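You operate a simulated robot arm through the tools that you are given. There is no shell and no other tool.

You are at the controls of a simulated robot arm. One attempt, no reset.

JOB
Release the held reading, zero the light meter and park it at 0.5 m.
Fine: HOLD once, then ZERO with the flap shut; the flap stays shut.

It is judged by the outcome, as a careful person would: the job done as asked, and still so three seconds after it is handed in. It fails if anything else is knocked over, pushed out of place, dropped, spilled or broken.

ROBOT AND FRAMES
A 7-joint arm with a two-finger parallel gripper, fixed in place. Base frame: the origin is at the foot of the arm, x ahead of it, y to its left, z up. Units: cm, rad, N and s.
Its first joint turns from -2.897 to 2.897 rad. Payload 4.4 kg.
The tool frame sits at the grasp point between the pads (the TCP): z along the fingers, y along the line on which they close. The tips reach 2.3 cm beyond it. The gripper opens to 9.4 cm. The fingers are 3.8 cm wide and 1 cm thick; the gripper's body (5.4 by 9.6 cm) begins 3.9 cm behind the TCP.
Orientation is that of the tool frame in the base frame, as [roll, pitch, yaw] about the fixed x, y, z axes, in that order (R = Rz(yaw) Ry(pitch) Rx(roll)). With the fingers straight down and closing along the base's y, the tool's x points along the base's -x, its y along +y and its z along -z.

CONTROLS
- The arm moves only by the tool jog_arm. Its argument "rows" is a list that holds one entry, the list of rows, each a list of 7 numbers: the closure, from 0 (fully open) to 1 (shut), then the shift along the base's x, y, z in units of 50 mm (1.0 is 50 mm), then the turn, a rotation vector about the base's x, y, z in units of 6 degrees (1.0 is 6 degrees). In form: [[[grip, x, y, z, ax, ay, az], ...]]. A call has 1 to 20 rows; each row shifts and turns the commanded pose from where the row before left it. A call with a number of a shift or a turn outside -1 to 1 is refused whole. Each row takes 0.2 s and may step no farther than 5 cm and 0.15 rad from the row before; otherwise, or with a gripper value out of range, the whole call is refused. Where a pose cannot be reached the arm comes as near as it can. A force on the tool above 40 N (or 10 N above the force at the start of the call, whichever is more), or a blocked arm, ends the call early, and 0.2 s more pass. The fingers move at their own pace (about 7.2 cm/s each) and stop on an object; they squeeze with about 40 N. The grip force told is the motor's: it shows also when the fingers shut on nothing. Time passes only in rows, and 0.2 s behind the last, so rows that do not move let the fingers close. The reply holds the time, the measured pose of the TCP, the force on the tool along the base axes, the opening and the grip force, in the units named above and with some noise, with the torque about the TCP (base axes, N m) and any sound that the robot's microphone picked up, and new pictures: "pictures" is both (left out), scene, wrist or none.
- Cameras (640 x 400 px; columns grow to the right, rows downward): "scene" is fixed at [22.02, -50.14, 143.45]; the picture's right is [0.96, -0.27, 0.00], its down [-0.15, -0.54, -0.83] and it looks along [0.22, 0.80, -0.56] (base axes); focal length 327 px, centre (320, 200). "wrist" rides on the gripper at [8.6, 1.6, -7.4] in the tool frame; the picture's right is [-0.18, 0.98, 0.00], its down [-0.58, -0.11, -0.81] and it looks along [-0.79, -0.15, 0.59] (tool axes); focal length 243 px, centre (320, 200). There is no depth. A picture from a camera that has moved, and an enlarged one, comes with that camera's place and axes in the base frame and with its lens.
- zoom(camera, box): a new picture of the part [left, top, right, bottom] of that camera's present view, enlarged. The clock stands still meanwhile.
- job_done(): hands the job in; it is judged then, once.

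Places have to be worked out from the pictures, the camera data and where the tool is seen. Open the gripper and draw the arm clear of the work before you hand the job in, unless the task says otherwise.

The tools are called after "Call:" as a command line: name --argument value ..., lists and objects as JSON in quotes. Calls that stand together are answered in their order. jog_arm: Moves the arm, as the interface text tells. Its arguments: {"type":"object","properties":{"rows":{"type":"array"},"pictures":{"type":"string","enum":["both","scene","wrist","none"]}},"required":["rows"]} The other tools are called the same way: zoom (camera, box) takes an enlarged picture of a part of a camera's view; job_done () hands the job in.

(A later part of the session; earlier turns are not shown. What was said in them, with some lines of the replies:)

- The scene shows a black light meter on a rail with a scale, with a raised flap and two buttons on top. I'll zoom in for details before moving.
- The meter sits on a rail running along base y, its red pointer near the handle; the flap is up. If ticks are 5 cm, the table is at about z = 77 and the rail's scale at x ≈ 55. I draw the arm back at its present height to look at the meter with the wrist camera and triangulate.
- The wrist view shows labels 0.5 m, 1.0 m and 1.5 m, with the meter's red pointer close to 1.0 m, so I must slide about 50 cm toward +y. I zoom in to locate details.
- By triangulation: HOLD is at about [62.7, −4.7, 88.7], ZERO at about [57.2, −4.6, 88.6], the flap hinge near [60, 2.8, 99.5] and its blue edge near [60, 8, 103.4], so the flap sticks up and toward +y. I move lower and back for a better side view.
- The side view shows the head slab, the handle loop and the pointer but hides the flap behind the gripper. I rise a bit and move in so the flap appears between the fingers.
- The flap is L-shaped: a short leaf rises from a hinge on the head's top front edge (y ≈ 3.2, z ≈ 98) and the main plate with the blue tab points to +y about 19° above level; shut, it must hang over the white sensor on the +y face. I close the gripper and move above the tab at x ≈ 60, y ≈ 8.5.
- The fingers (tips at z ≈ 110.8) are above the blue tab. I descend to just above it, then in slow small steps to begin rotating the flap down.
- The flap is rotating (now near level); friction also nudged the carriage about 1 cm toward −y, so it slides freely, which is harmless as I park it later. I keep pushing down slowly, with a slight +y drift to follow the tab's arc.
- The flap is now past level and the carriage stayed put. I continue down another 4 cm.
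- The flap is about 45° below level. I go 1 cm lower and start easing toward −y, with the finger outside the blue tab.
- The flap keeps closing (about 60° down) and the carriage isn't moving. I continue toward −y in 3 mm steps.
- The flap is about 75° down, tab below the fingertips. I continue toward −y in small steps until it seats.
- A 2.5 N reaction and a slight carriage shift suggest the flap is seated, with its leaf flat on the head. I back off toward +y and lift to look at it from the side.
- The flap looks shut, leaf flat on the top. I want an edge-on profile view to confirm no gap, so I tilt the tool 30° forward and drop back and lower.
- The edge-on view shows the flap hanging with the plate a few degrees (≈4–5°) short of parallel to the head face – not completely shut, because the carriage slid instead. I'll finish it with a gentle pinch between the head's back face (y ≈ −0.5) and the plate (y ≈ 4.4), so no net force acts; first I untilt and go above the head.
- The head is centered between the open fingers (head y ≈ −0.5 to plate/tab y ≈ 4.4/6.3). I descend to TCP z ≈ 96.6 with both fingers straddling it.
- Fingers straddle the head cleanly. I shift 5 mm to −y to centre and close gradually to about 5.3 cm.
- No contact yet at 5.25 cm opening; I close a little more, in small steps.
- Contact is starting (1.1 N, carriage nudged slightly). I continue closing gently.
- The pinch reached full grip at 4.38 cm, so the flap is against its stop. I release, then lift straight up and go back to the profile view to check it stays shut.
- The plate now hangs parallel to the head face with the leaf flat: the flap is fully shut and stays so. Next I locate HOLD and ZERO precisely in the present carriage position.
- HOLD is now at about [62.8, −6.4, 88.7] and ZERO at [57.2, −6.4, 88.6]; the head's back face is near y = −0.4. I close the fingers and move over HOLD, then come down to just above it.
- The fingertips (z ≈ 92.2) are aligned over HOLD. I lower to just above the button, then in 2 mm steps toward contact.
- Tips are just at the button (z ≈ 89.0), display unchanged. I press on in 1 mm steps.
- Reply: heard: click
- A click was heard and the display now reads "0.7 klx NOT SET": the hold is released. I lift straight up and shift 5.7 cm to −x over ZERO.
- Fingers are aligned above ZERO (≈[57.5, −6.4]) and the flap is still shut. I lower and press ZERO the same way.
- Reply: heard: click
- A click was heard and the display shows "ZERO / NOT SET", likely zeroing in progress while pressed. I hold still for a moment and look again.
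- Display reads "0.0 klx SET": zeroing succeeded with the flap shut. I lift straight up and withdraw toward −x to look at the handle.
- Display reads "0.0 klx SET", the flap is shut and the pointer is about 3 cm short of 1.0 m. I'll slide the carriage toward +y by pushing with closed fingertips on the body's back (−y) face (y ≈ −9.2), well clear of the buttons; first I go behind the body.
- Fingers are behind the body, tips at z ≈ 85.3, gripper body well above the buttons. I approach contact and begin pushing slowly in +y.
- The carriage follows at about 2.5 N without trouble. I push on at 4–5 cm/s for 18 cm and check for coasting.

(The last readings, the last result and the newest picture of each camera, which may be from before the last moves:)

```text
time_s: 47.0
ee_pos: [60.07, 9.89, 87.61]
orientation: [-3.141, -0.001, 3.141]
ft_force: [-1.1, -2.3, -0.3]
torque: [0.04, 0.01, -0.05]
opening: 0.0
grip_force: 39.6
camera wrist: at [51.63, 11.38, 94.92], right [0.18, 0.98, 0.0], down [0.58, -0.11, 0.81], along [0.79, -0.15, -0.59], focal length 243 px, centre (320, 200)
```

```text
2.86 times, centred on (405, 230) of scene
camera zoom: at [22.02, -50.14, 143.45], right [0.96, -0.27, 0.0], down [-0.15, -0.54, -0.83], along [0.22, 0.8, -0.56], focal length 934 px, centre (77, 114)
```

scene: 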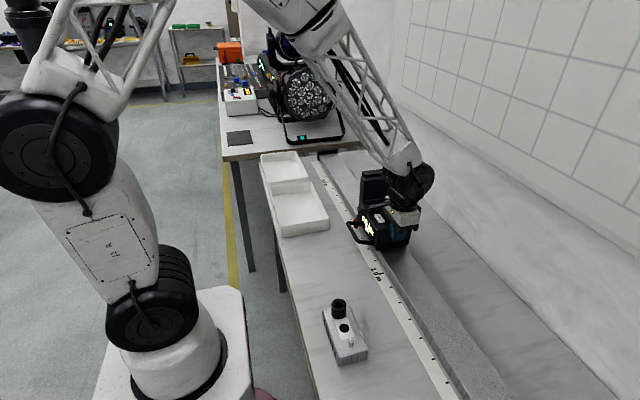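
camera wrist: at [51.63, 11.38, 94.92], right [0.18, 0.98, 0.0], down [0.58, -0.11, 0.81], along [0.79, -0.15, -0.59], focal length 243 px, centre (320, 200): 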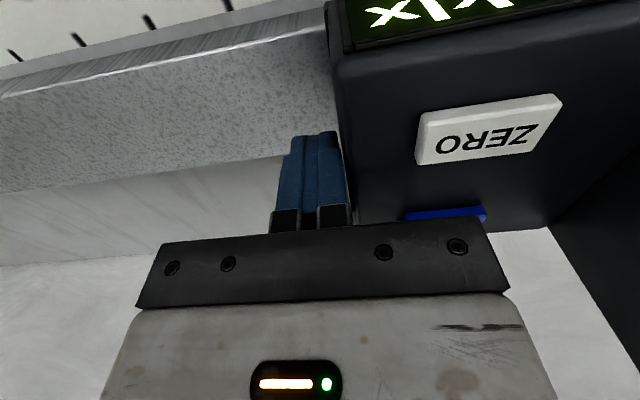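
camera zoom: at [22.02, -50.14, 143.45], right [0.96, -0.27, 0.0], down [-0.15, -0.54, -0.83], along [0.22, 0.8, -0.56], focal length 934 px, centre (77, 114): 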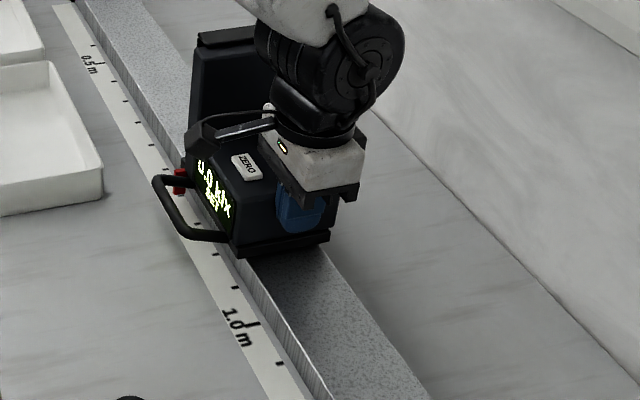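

No coasting – the gap to the fingers is unchanged. I estimate about 33 cm remain; I push another 22 cm.

Call:
jog_arm --rows '[[[1, 0, 0.12, 0, 0, 0, 0], [1, 0, 0.18, 0, 0, 0, 0], [1, 0, 0.24, 0, 0, 0, 0], [1, 0, 0.24, 0, 0, 0, 0], [1, 0, 0.24, 0, 0, 0, 0], [1, 0, 0.24, 0, 0, 0, 0], [1, 0, 0.24, 0, 0, 0, 0], [1, 0, 0.24, 0, 0, 0, 0], [1, 0, 0.24, 0, 0, 0, 0], [1, 0, 0.24, 0, 0, 0, 0], [1, 0, 0.24, 0, 0, 0, 0], [1, 0, 0.24, 0, 0, 0, 0], [1, 0, 0.24, 0, 0, 0, 0], [1, 0, 0.24, 0, 0, 0, 0], [1, 0, 0.24, 0, 0, 0, 0], [1, 0, 0.24, 0, 0, 0, 0], [1, 0, 0.24, 0, 0, 0, 0], [1, 0, 0.24, 0, 0, 0, 0], [1, 0, 0.18, 0, 0, 0, 0], [1, 0, 0.1, 0, 0, 0, 0]]]'

Call:
zoom --camera "scene" --box '[300, 130, 440, 260]'

```text
time_s: 51.2
ee_pos: [60.0, 31.94, 87.78]
orientation: [-3.141, 0.001, -3.141]
ft_force: [-0.9, -2.4, -0.7]
torque: [0.04, -0.01, 0.03]
opening: 0.01
grip_force: 39.9
camera wrist: at [51.43, 33.46, 94.93], right [0.18, 0.98, 0.0], down [0.58, -0.11, 0.81], along [0.79, -0.15, -0.59], focal length 243 px, centre (320, 200)
```

scene: 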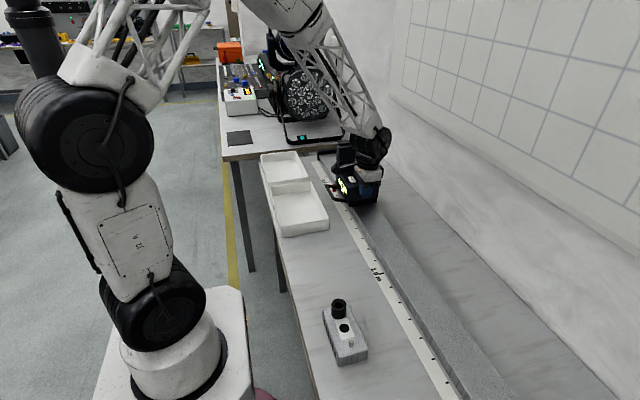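
wrist: 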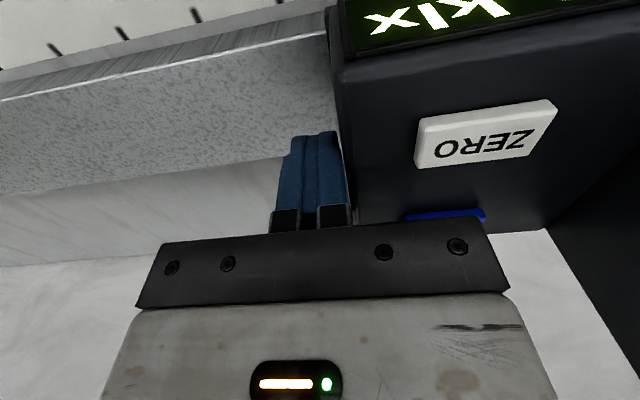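

```text
3.08 times, centred on (370, 195) of scene
camera zoom: at [22.02, -50.14, 143.45], right [0.96, -0.27, 0.0], down [-0.15, -0.54, -0.83], along [0.22, 0.8, -0.56], focal length 1006 px, centre (166, 215)
```

zoom: 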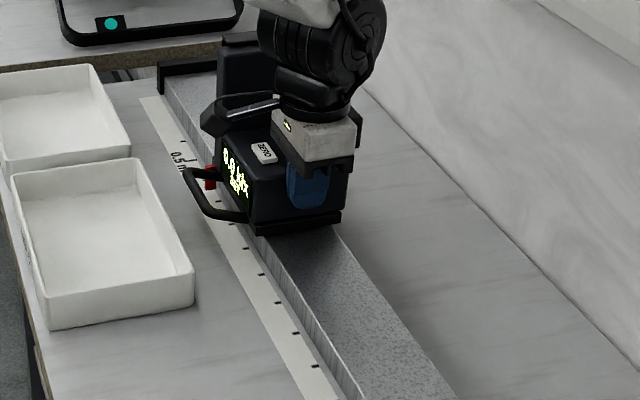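

The pointer is at about y ≈ 44.7 while the 0.5 m tick is near y ≈ 55.3. I push 8 cm more, slowing at the end.

Call:
jog_arm --rows '[[[1, 0, 0.12, 0, 0, 0, 0], [1, 0, 0.18, 0, 0, 0, 0], [1, 0, 0.2, 0, 0, 0, 0], [1, 0, 0.2, 0, 0, 0, 0], [1, 0, 0.2, 0, 0, 0, 0], [1, 0, 0.2, 0, 0, 0, 0], [1, 0, 0.2, 0, 0, 0, 0], [1, 0, 0.15, 0, 0, 0, 0], [1, 0, 0.1, 0, 0, 0, 0], [1, 0, 0.05, 0, 0, 0, 0]]]'

Call:
zoom --camera "scene" --box '[310, 130, 390, 210]'

```text
time_s: 53.4
ee_pos: [59.97, 40.01, 87.54]
orientation: [-3.142, 0.002, 3.141]
ft_force: [1.1, -2.0, 1.6]
torque: [0.02, 0.0, -0.01]
opening: 0.01
grip_force: 39.6
camera wrist: at [51.43, 41.51, 94.92], right [0.18, 0.98, 0.0], down [0.58, -0.11, 0.81], along [0.79, -0.15, -0.59], focal length 243 px, centre (320, 200)
```

scene: 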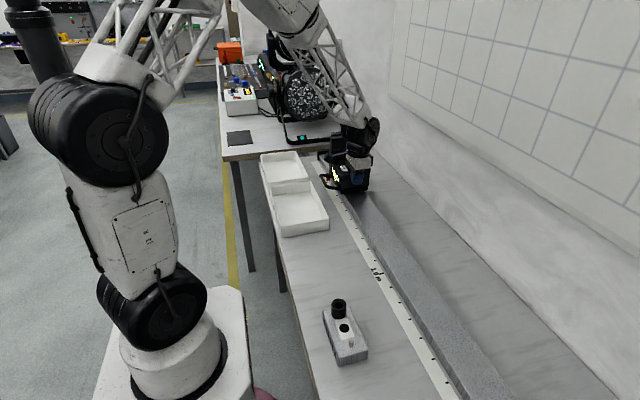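
wrist: 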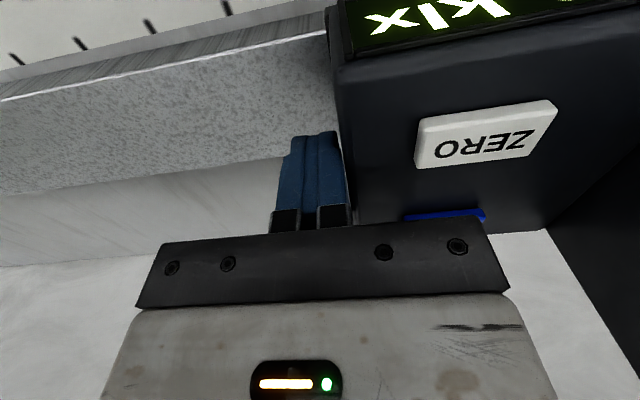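

```text
5.00 times, centred on (350, 170) of scene
camera zoom: at [22.02, -50.14, 143.45], right [0.96, -0.27, 0.0], down [-0.15, -0.54, -0.83], along [0.22, 0.8, -0.56], focal length 1634 px, centre (170, 350)
```

zoom: 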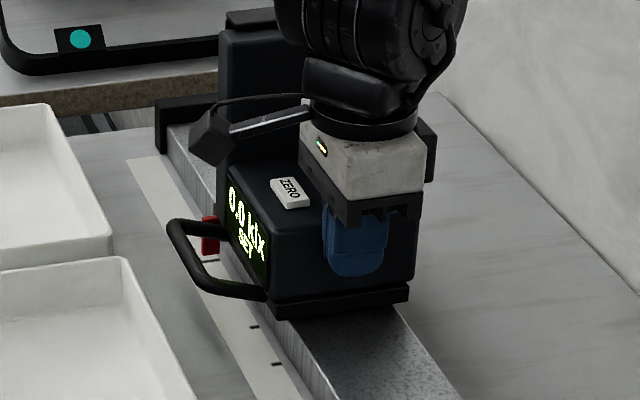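

The pointer appears to be within a few cm of the 0.5 m tick, but the scene view is oblique. I back off, lift, and move to −x side to read the pointer against the scale with the wrist camera.

Call:
jog_arm --rows '[[[1, 0, -0.2, 0, 0, 0, 0], [1, 0, -0.4, 0, 0, 0, 0], [1, 0, 0, 0.9, 0, 0, 0], [1, 0, 0, 0.9, 0, 0, 0], [1, 0, 0, 0.9, 0, 0, 0], [1, 0, 0, 0.9, 0, 0, 0], [1, -0.75, 0.52, 0, 0, 0, 0], [0.5, -0.75, 0.52, 0, 0, 0, 0], [0, -0.75, 0.52, 0, 0, 0, 0], [0, -0.75, 0.52, 0, 0, 0, 0], [0, -0.75, 0.52, 0, 0, 0, 0], [0, -0.75, 0.52, 0, 0, 0, 0]]]'

Call:
zoom --camera "wrist" --box '[240, 40, 420, 220]'

Call:
zoom --camera "scene" --box '[310, 130, 390, 210]'

```text
time_s: 56.0
ee_pos: [37.66, 52.45, 105.54]
orientation: [-3.141, -0.001, -3.141]
ft_force: [-0.8, -0.6, 0.0]
torque: [-0.03, 0.01, 0.0]
opening: 9.39
grip_force: 0.1
camera wrist: at [29.15, 54.08, 112.93], right [0.18, 0.98, 0.0], down [0.58, -0.11, 0.81], along [0.79, -0.15, -0.59], focal length 243 px, centre (320, 200)
```

scene: 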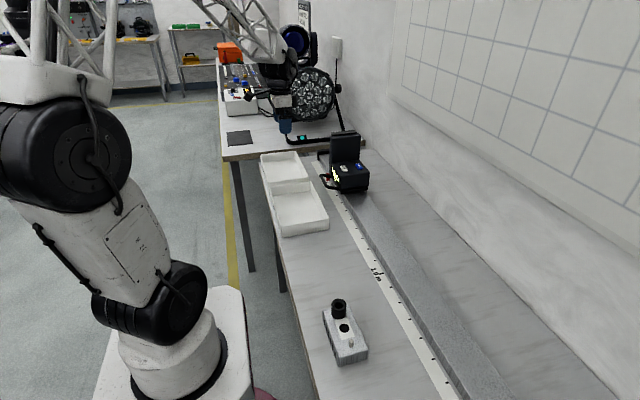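
wrist: 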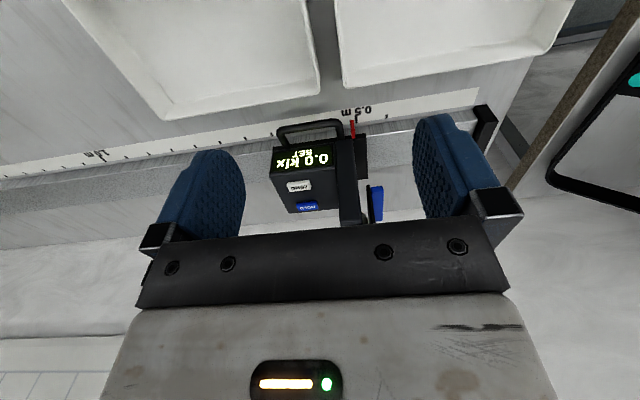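

```text
2.22 times, centred on (330, 130) of wrist
camera zoom: at [29.15, 54.08, 112.93], right [0.18, 0.98, 0.0], down [0.58, -0.11, 0.81], along [0.79, -0.15, -0.59], focal length 539 px, centre (298, 356)
```

zoom: 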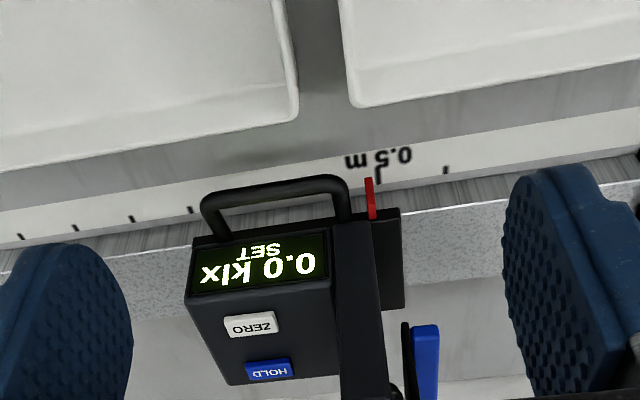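

```text
5.00 times, centred on (350, 170) of scene
camera zoom: at [22.02, -50.14, 143.45], right [0.96, -0.27, 0.0], down [-0.15, -0.54, -0.83], along [0.22, 0.8, -0.56], focal length 1634 px, centre (170, 350)
```

zoom: 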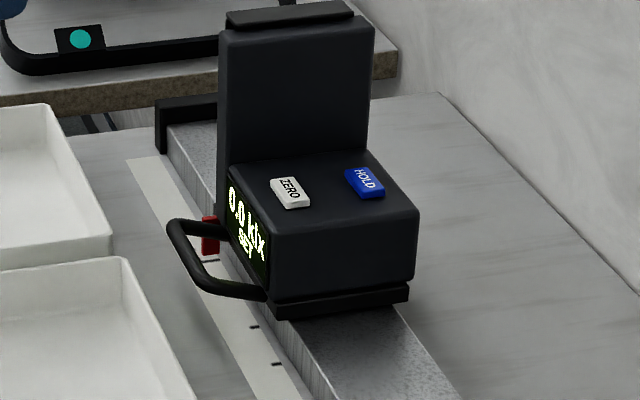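

The pointer is just short of the 0.5 m tick. I zoom in to measure the remaining distance.

Call:
zoom --camera "wrist" --box '[325, 95, 385, 145]'

Call:
zoom --camera "scene" --box '[325, 160, 365, 200]'

```text
8.00 times, centred on (355, 120) of wrist
camera zoom: at [29.15, 54.08, 112.93], right [0.18, 0.98, 0.0], down [0.58, -0.11, 0.81], along [0.79, -0.15, -0.59], focal length 1941 px, centre (40, 840)
```

zoom: 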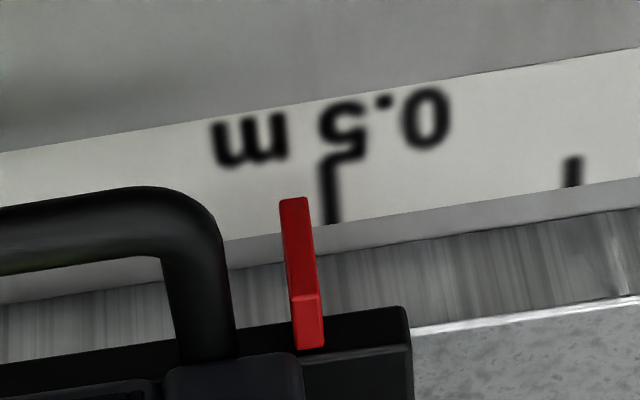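

```text
10.00 times, centred on (345, 180) of scene
camera zoom: at [22.02, -50.14, 143.45], right [0.96, -0.27, 0.0], down [-0.15, -0.54, -0.83], along [0.22, 0.8, -0.56], focal length 3269 px, centre (70, 400)
```

zoom: 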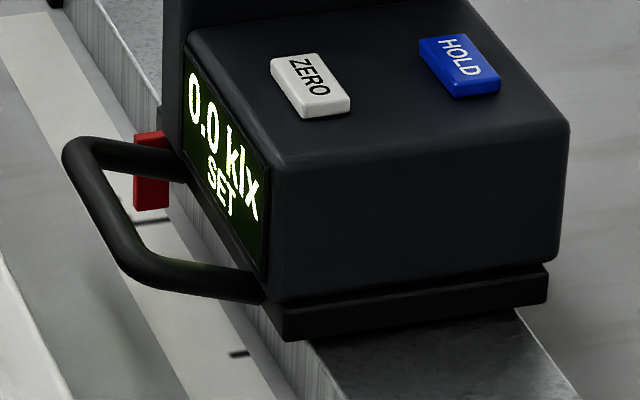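

Measured: pointer at y ≈ 54.65, 0.5 m tick at y ≈ 55.47, so about 8 mm remain. I retrace my moves to the pushing spot behind the body and nudge it 8 mm.

Call:
jog_arm --rows '[[[0.5, 0.75, -0.52, 0, 0, 0, 0], [1, 0.75, -0.52, 0, 0, 0, 0], [1, 0.75, -0.52, 0, 0, 0, 0], [1, 0.75, -0.52, 0, 0, 0, 0], [1, 0.75, -0.52, 0, 0, 0, 0], [1, 0.75, -0.52, 0, 0, 0, 0], [1, 0, 0, -0.9, 0, 0, 0], [1, 0, 0, -0.9, 0, 0, 0], [1, 0, 0, -0.9, 0, 0, 0], [1, 0, 0, -0.9, 0, 0, 0], [1, 0, 0.3, 0, 0, 0, 0], [1, 0, 0.2, 0, 0, 0, 0]]]'

```text
time_s: 58.6
ee_pos: [60.17, 39.59, 87.55]
orientation: [-3.141, 0.0, 3.14]
ft_force: [-0.4, -0.6, 0.2]
torque: [0.01, 0.0, -0.02]
opening: 0.01
grip_force: 40.0
camera wrist: at [51.66, 41.18, 94.91], right [0.18, 0.98, 0.0], down [0.58, -0.11, 0.81], along [0.79, -0.15, -0.59], focal length 243 px, centre (320, 200)
```

scene: 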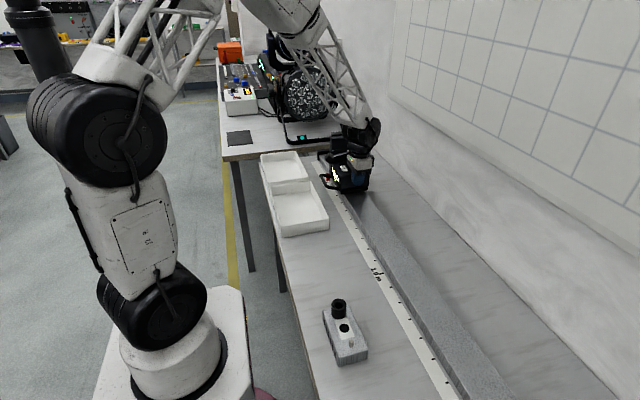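
wrist: 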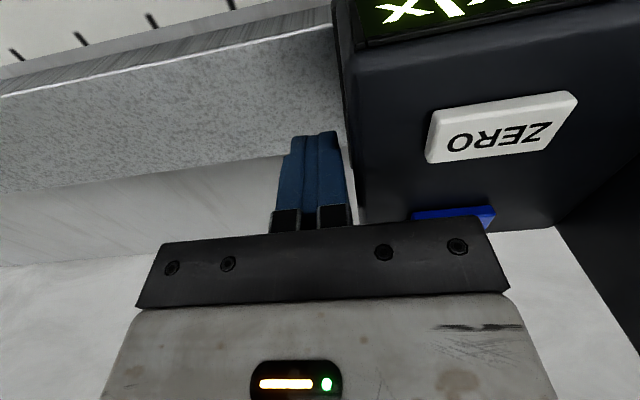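

I'm about 5 mm behind contact. I close that gap and push 8 mm further in small steps, then hold.

Call:
jog_arm --rows '[[[1, 0, 0.05, 0, 0, 0, 0], [1, 0, 0.05, 0, 0, 0, 0], [1, 0, 0.04, 0, 0, 0, 0], [1, 0, 0.04, 0, 0, 0, 0], [1, 0, 0.04, 0, 0, 0, 0], [1, 0, 0.04, 0, 0, 0, 0], [1, 0, 0, 0, 0, 0, 0]]]' --pictures "wrist"

Call:
zoom --camera "scene" --box '[325, 160, 365, 200]'

```text
time_s: 60.2
ee_pos: [60.09, 40.64, 87.83]
orientation: [-3.141, 0.0, 3.141]
ft_force: [0.2, -1.3, 0.5]
torque: [-0.03, -0.03, -0.03]
opening: 0.01
grip_force: 39.7
camera wrist: at [51.61, 42.31, 94.97], right [0.18, 0.98, 0.0], down [0.58, -0.11, 0.81], along [0.79, -0.15, -0.59], focal length 243 px, centre (320, 200)
```

wrist: 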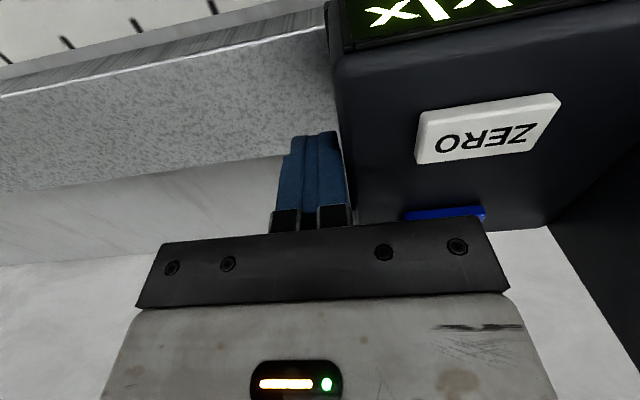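

```text
10.00 times, centred on (345, 180) of scene
camera zoom: at [22.02, -50.14, 143.45], right [0.96, -0.27, 0.0], down [-0.15, -0.54, -0.83], along [0.22, 0.8, -0.56], focal length 3269 px, centre (70, 400)
```

zoom: 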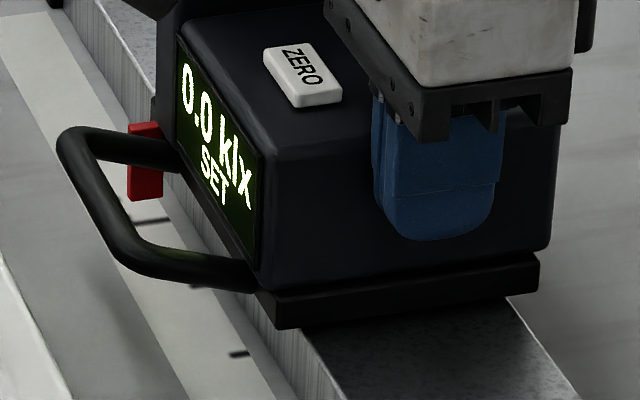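

The carriage followed. I back off again and check the pointer against the tick from the −x side.

Call:
jog_arm --rows '[[[1, 0, -0.2, 0, 0, 0, 0], [1, 0, -0.4, 0, 0, 0, 0], [1, 0, 0, 0.9, 0, 0, 0], [1, 0, 0, 0.9, 0, 0, 0], [1, 0, 0, 0.9, 0, 0, 0], [1, 0, 0, 0.9, 0, 0, 0], [1, -0.75, 0.52, 0, 0, 0, 0], [0.5, -0.75, 0.52, 0, 0, 0, 0], [0, -0.75, 0.52, 0, 0, 0, 0], [0, -0.75, 0.52, 0, 0, 0, 0], [0, -0.75, 0.52, 0, 0, 0, 0], [0, -0.75, 0.52, 0, 0, 0, 0], [0, 0, 0, 0, 0, 0, 0]]]'

Call:
zoom --camera "wrist" --box '[325, 95, 385, 145]'

Call:
zoom --camera "scene" --box '[325, 130, 385, 200]'

Call:
zoom --camera "wrist" --box '[240, 40, 420, 220]'

```text
time_s: 63.0
ee_pos: [37.52, 53.36, 105.65]
orientation: [-3.141, -0.003, -3.141]
ft_force: [-0.4, 0.6, -0.2]
torque: [0.0, 0.0, 0.03]
opening: 9.42
grip_force: 0.0
camera wrist: at [28.97, 54.98, 113.0], right [0.18, 0.98, 0.0], down [0.58, -0.11, 0.81], along [0.79, -0.15, -0.59], focal length 243 px, centre (320, 200)
```

scene: 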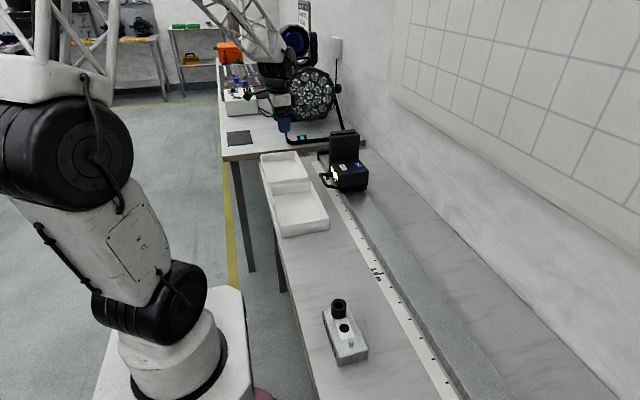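
wrist: 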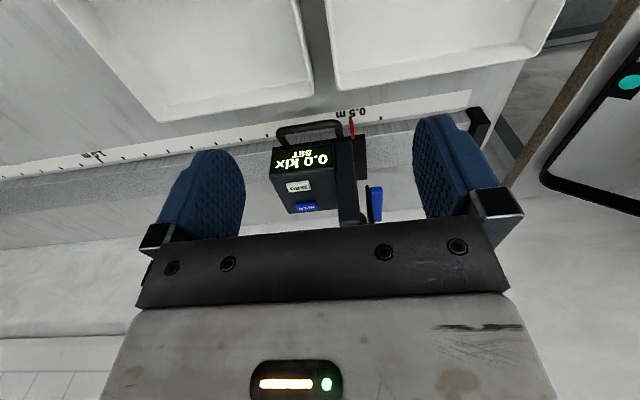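

```text
8.00 times, centred on (355, 120) of wrist
camera zoom: at [28.97, 54.98, 113.0], right [0.18, 0.98, 0.0], down [0.58, -0.11, 0.81], along [0.79, -0.15, -0.59], focal length 1941 px, centre (40, 840)
```

zoom: 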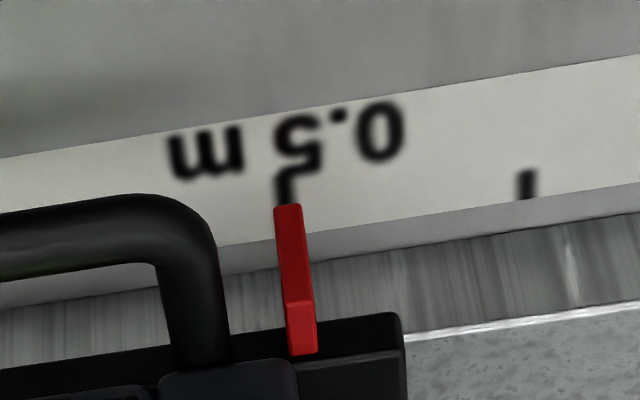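

```text
5.71 times, centred on (355, 165) of scene
camera zoom: at [22.02, -50.14, 143.45], right [0.96, -0.27, 0.0], down [-0.15, -0.54, -0.83], along [0.22, 0.8, -0.56], focal length 1868 px, centre (120, 400)
```

zoom: 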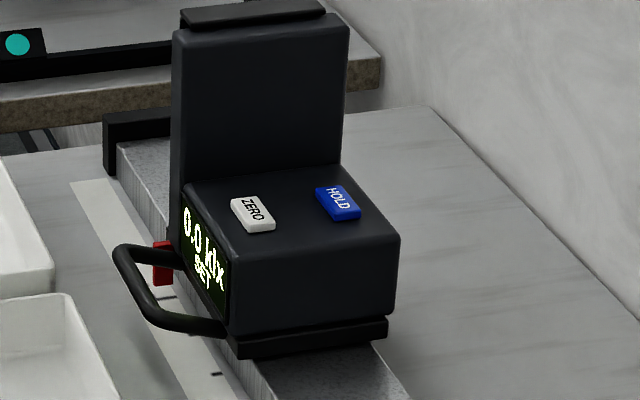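

```text
2.22 times, centred on (330, 130) of wrist
camera zoom: at [28.97, 54.98, 113.0], right [0.18, 0.98, 0.0], down [0.58, -0.11, 0.81], along [0.79, -0.15, -0.59], focal length 539 px, centre (298, 356)
```

zoom: 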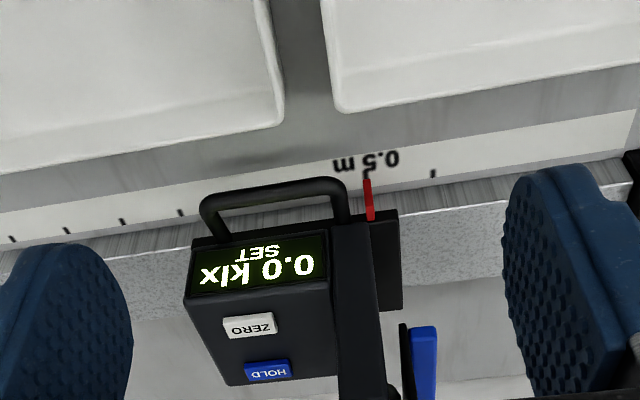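

The 0.5 m tick lies directly behind the pointer tip (both y ≈ 55.43). I do one last profile check of the flap by tilting the view.

Call:
jog_arm --rows '[[[0, 0, 0, -0.24, 0, -1, 0], [0, 0, 0, -0.24, 0, -1, 0], [0, 0, 0, -0.24, 0, -1, 0], [0, 0, 0, -0.24, 0, -1, 0], [0, 0, 0, -0.24, 0, -1, 0]]]' --pictures "wrist"

Call:
zoom --camera "wrist" --box '[300, 80, 400, 220]'

```text
time_s: 64.2
ee_pos: [37.55, 53.23, 99.72]
orientation: [3.139, 0.525, 3.141]
ft_force: [-0.1, 0.4, 0.4]
torque: [-0.02, 0.02, 0.01]
opening: 9.37
grip_force: 0.0
camera wrist: at [26.42, 54.94, 101.71], right [0.16, 0.98, 0.09], down [0.1, -0.11, 0.99], along [0.98, -0.15, -0.11], focal length 243 px, centre (320, 200)
```

wrist: 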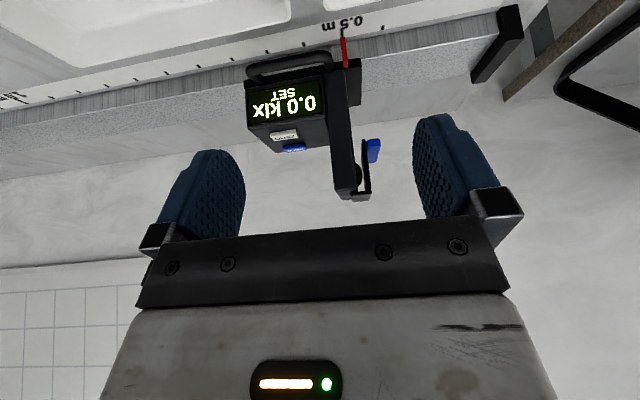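

```text
2.86 times, centred on (350, 150) of wrist
camera zoom: at [26.42, 54.94, 101.71], right [0.16, 0.98, 0.09], down [0.1, -0.11, 0.99], along [0.98, -0.15, -0.11], focal length 693 px, centre (234, 343)
```

zoom: 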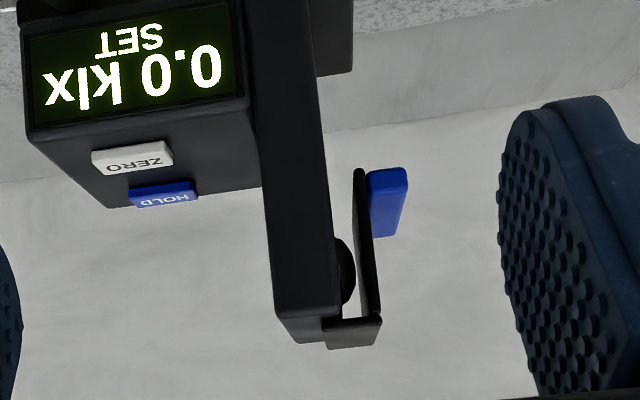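

The flap is still fully shut, the display reads "0.0 klx SET", and the pointer is on 0.5 m. I untilt, rise and draw the open gripper clear before handing in.

Call:
jog_arm --rows '[[[0, -0.1, -0.2, 0.6, 0, 1, 0], [0, -0.1, -0.2, 0.6, 0, 1, 0], [0, -0.1, -0.3, 0.6, 0, 1, 0], [0, 0, -0.5, 0.6, 0, 1, 0], [0, 0, -0.5, 0.6, 0, 1, 0], [0, 0, -0.8, 0.3, 0, 0, 0], [0, 0, -0.8, 0, 0, 0, 0], [0, 0, -0.8, 0, 0, 0, 0], [0, 0, -0.8, 0, 0, 0, 0], [0, 0, 0, 0, 0, 0, 0]]]'

Call:
zoom --camera "scene" --box '[310, 120, 400, 210]'

```text
time_s: 66.4
ee_pos: [36.11, 28.55, 115.93]
orientation: [-3.141, -0.001, 3.142]
ft_force: [-0.6, 0.8, 0.2]
torque: [0.0, 0.01, 0.01]
opening: 9.4
grip_force: 0.0
camera wrist: at [27.53, 30.16, 123.26], right [0.18, 0.98, 0.0], down [0.58, -0.11, 0.81], along [0.79, -0.15, -0.59], focal length 243 px, centre (320, 200)
```

scene: 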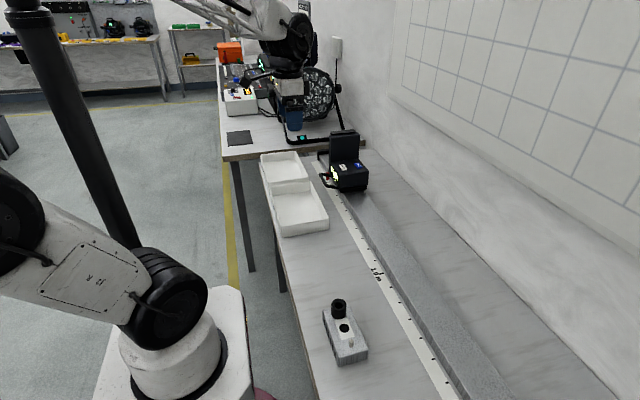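
wrist: 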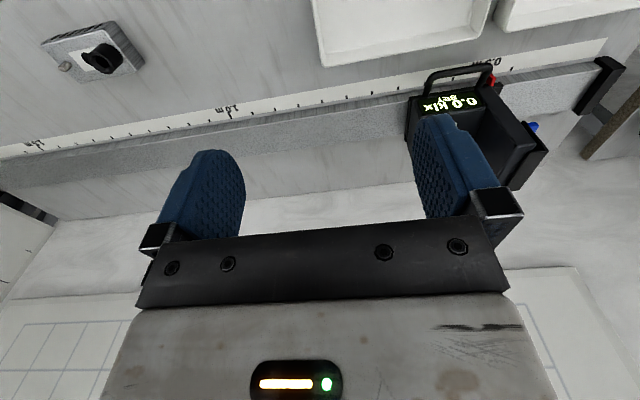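

```text
4.44 times, centred on (355, 165) of scene
camera zoom: at [22.02, -50.14, 143.45], right [0.96, -0.27, 0.0], down [-0.15, -0.54, -0.83], along [0.22, 0.8, -0.56], focal length 1453 px, centre (164, 356)
```

zoom: 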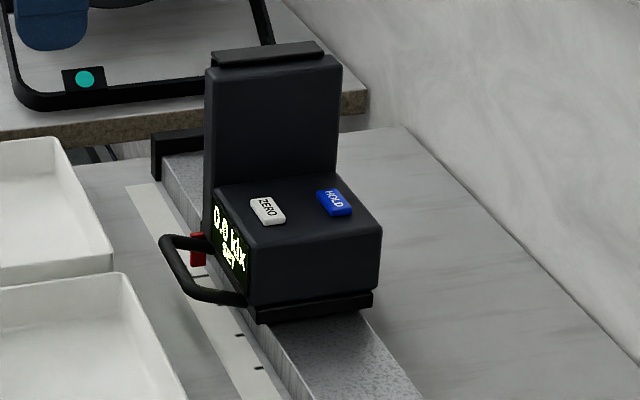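

The meter reads "0.0 klx SET", its flap is shut and the pointer is at 0.5 m. Nothing else was disturbed and the open gripper is clear, so I hand the job in.

Call:
job_done

```text
The job is handed in.
```

The light meter is parked at 0.5 m, zeroed, with its flap shut. I handed the job in with the gripper open and clear of the work.

- **Hold released:** I pressed HOLD once. The display went from the held 22.5 klx to a live reading marked "NOT SET".
- **Zeroed:** I pressed ZERO with the flap fully shut, and the display settled at "0.0 klx SET".
- **Flap:** My first push left it 4–5° short of shut. I finished it with a pinch against the head, which reached full grip force (about 45 N). A profile view after parking showed it still fully shut.
- **Parked:** In the wrist camera, the pointer lined up with the 0.5 m tick to within about half a millimetre.

Nothing else was touched or moved. While I was closing the flap, the carriage slid 1–2 cm along the rail; I parked it after that.
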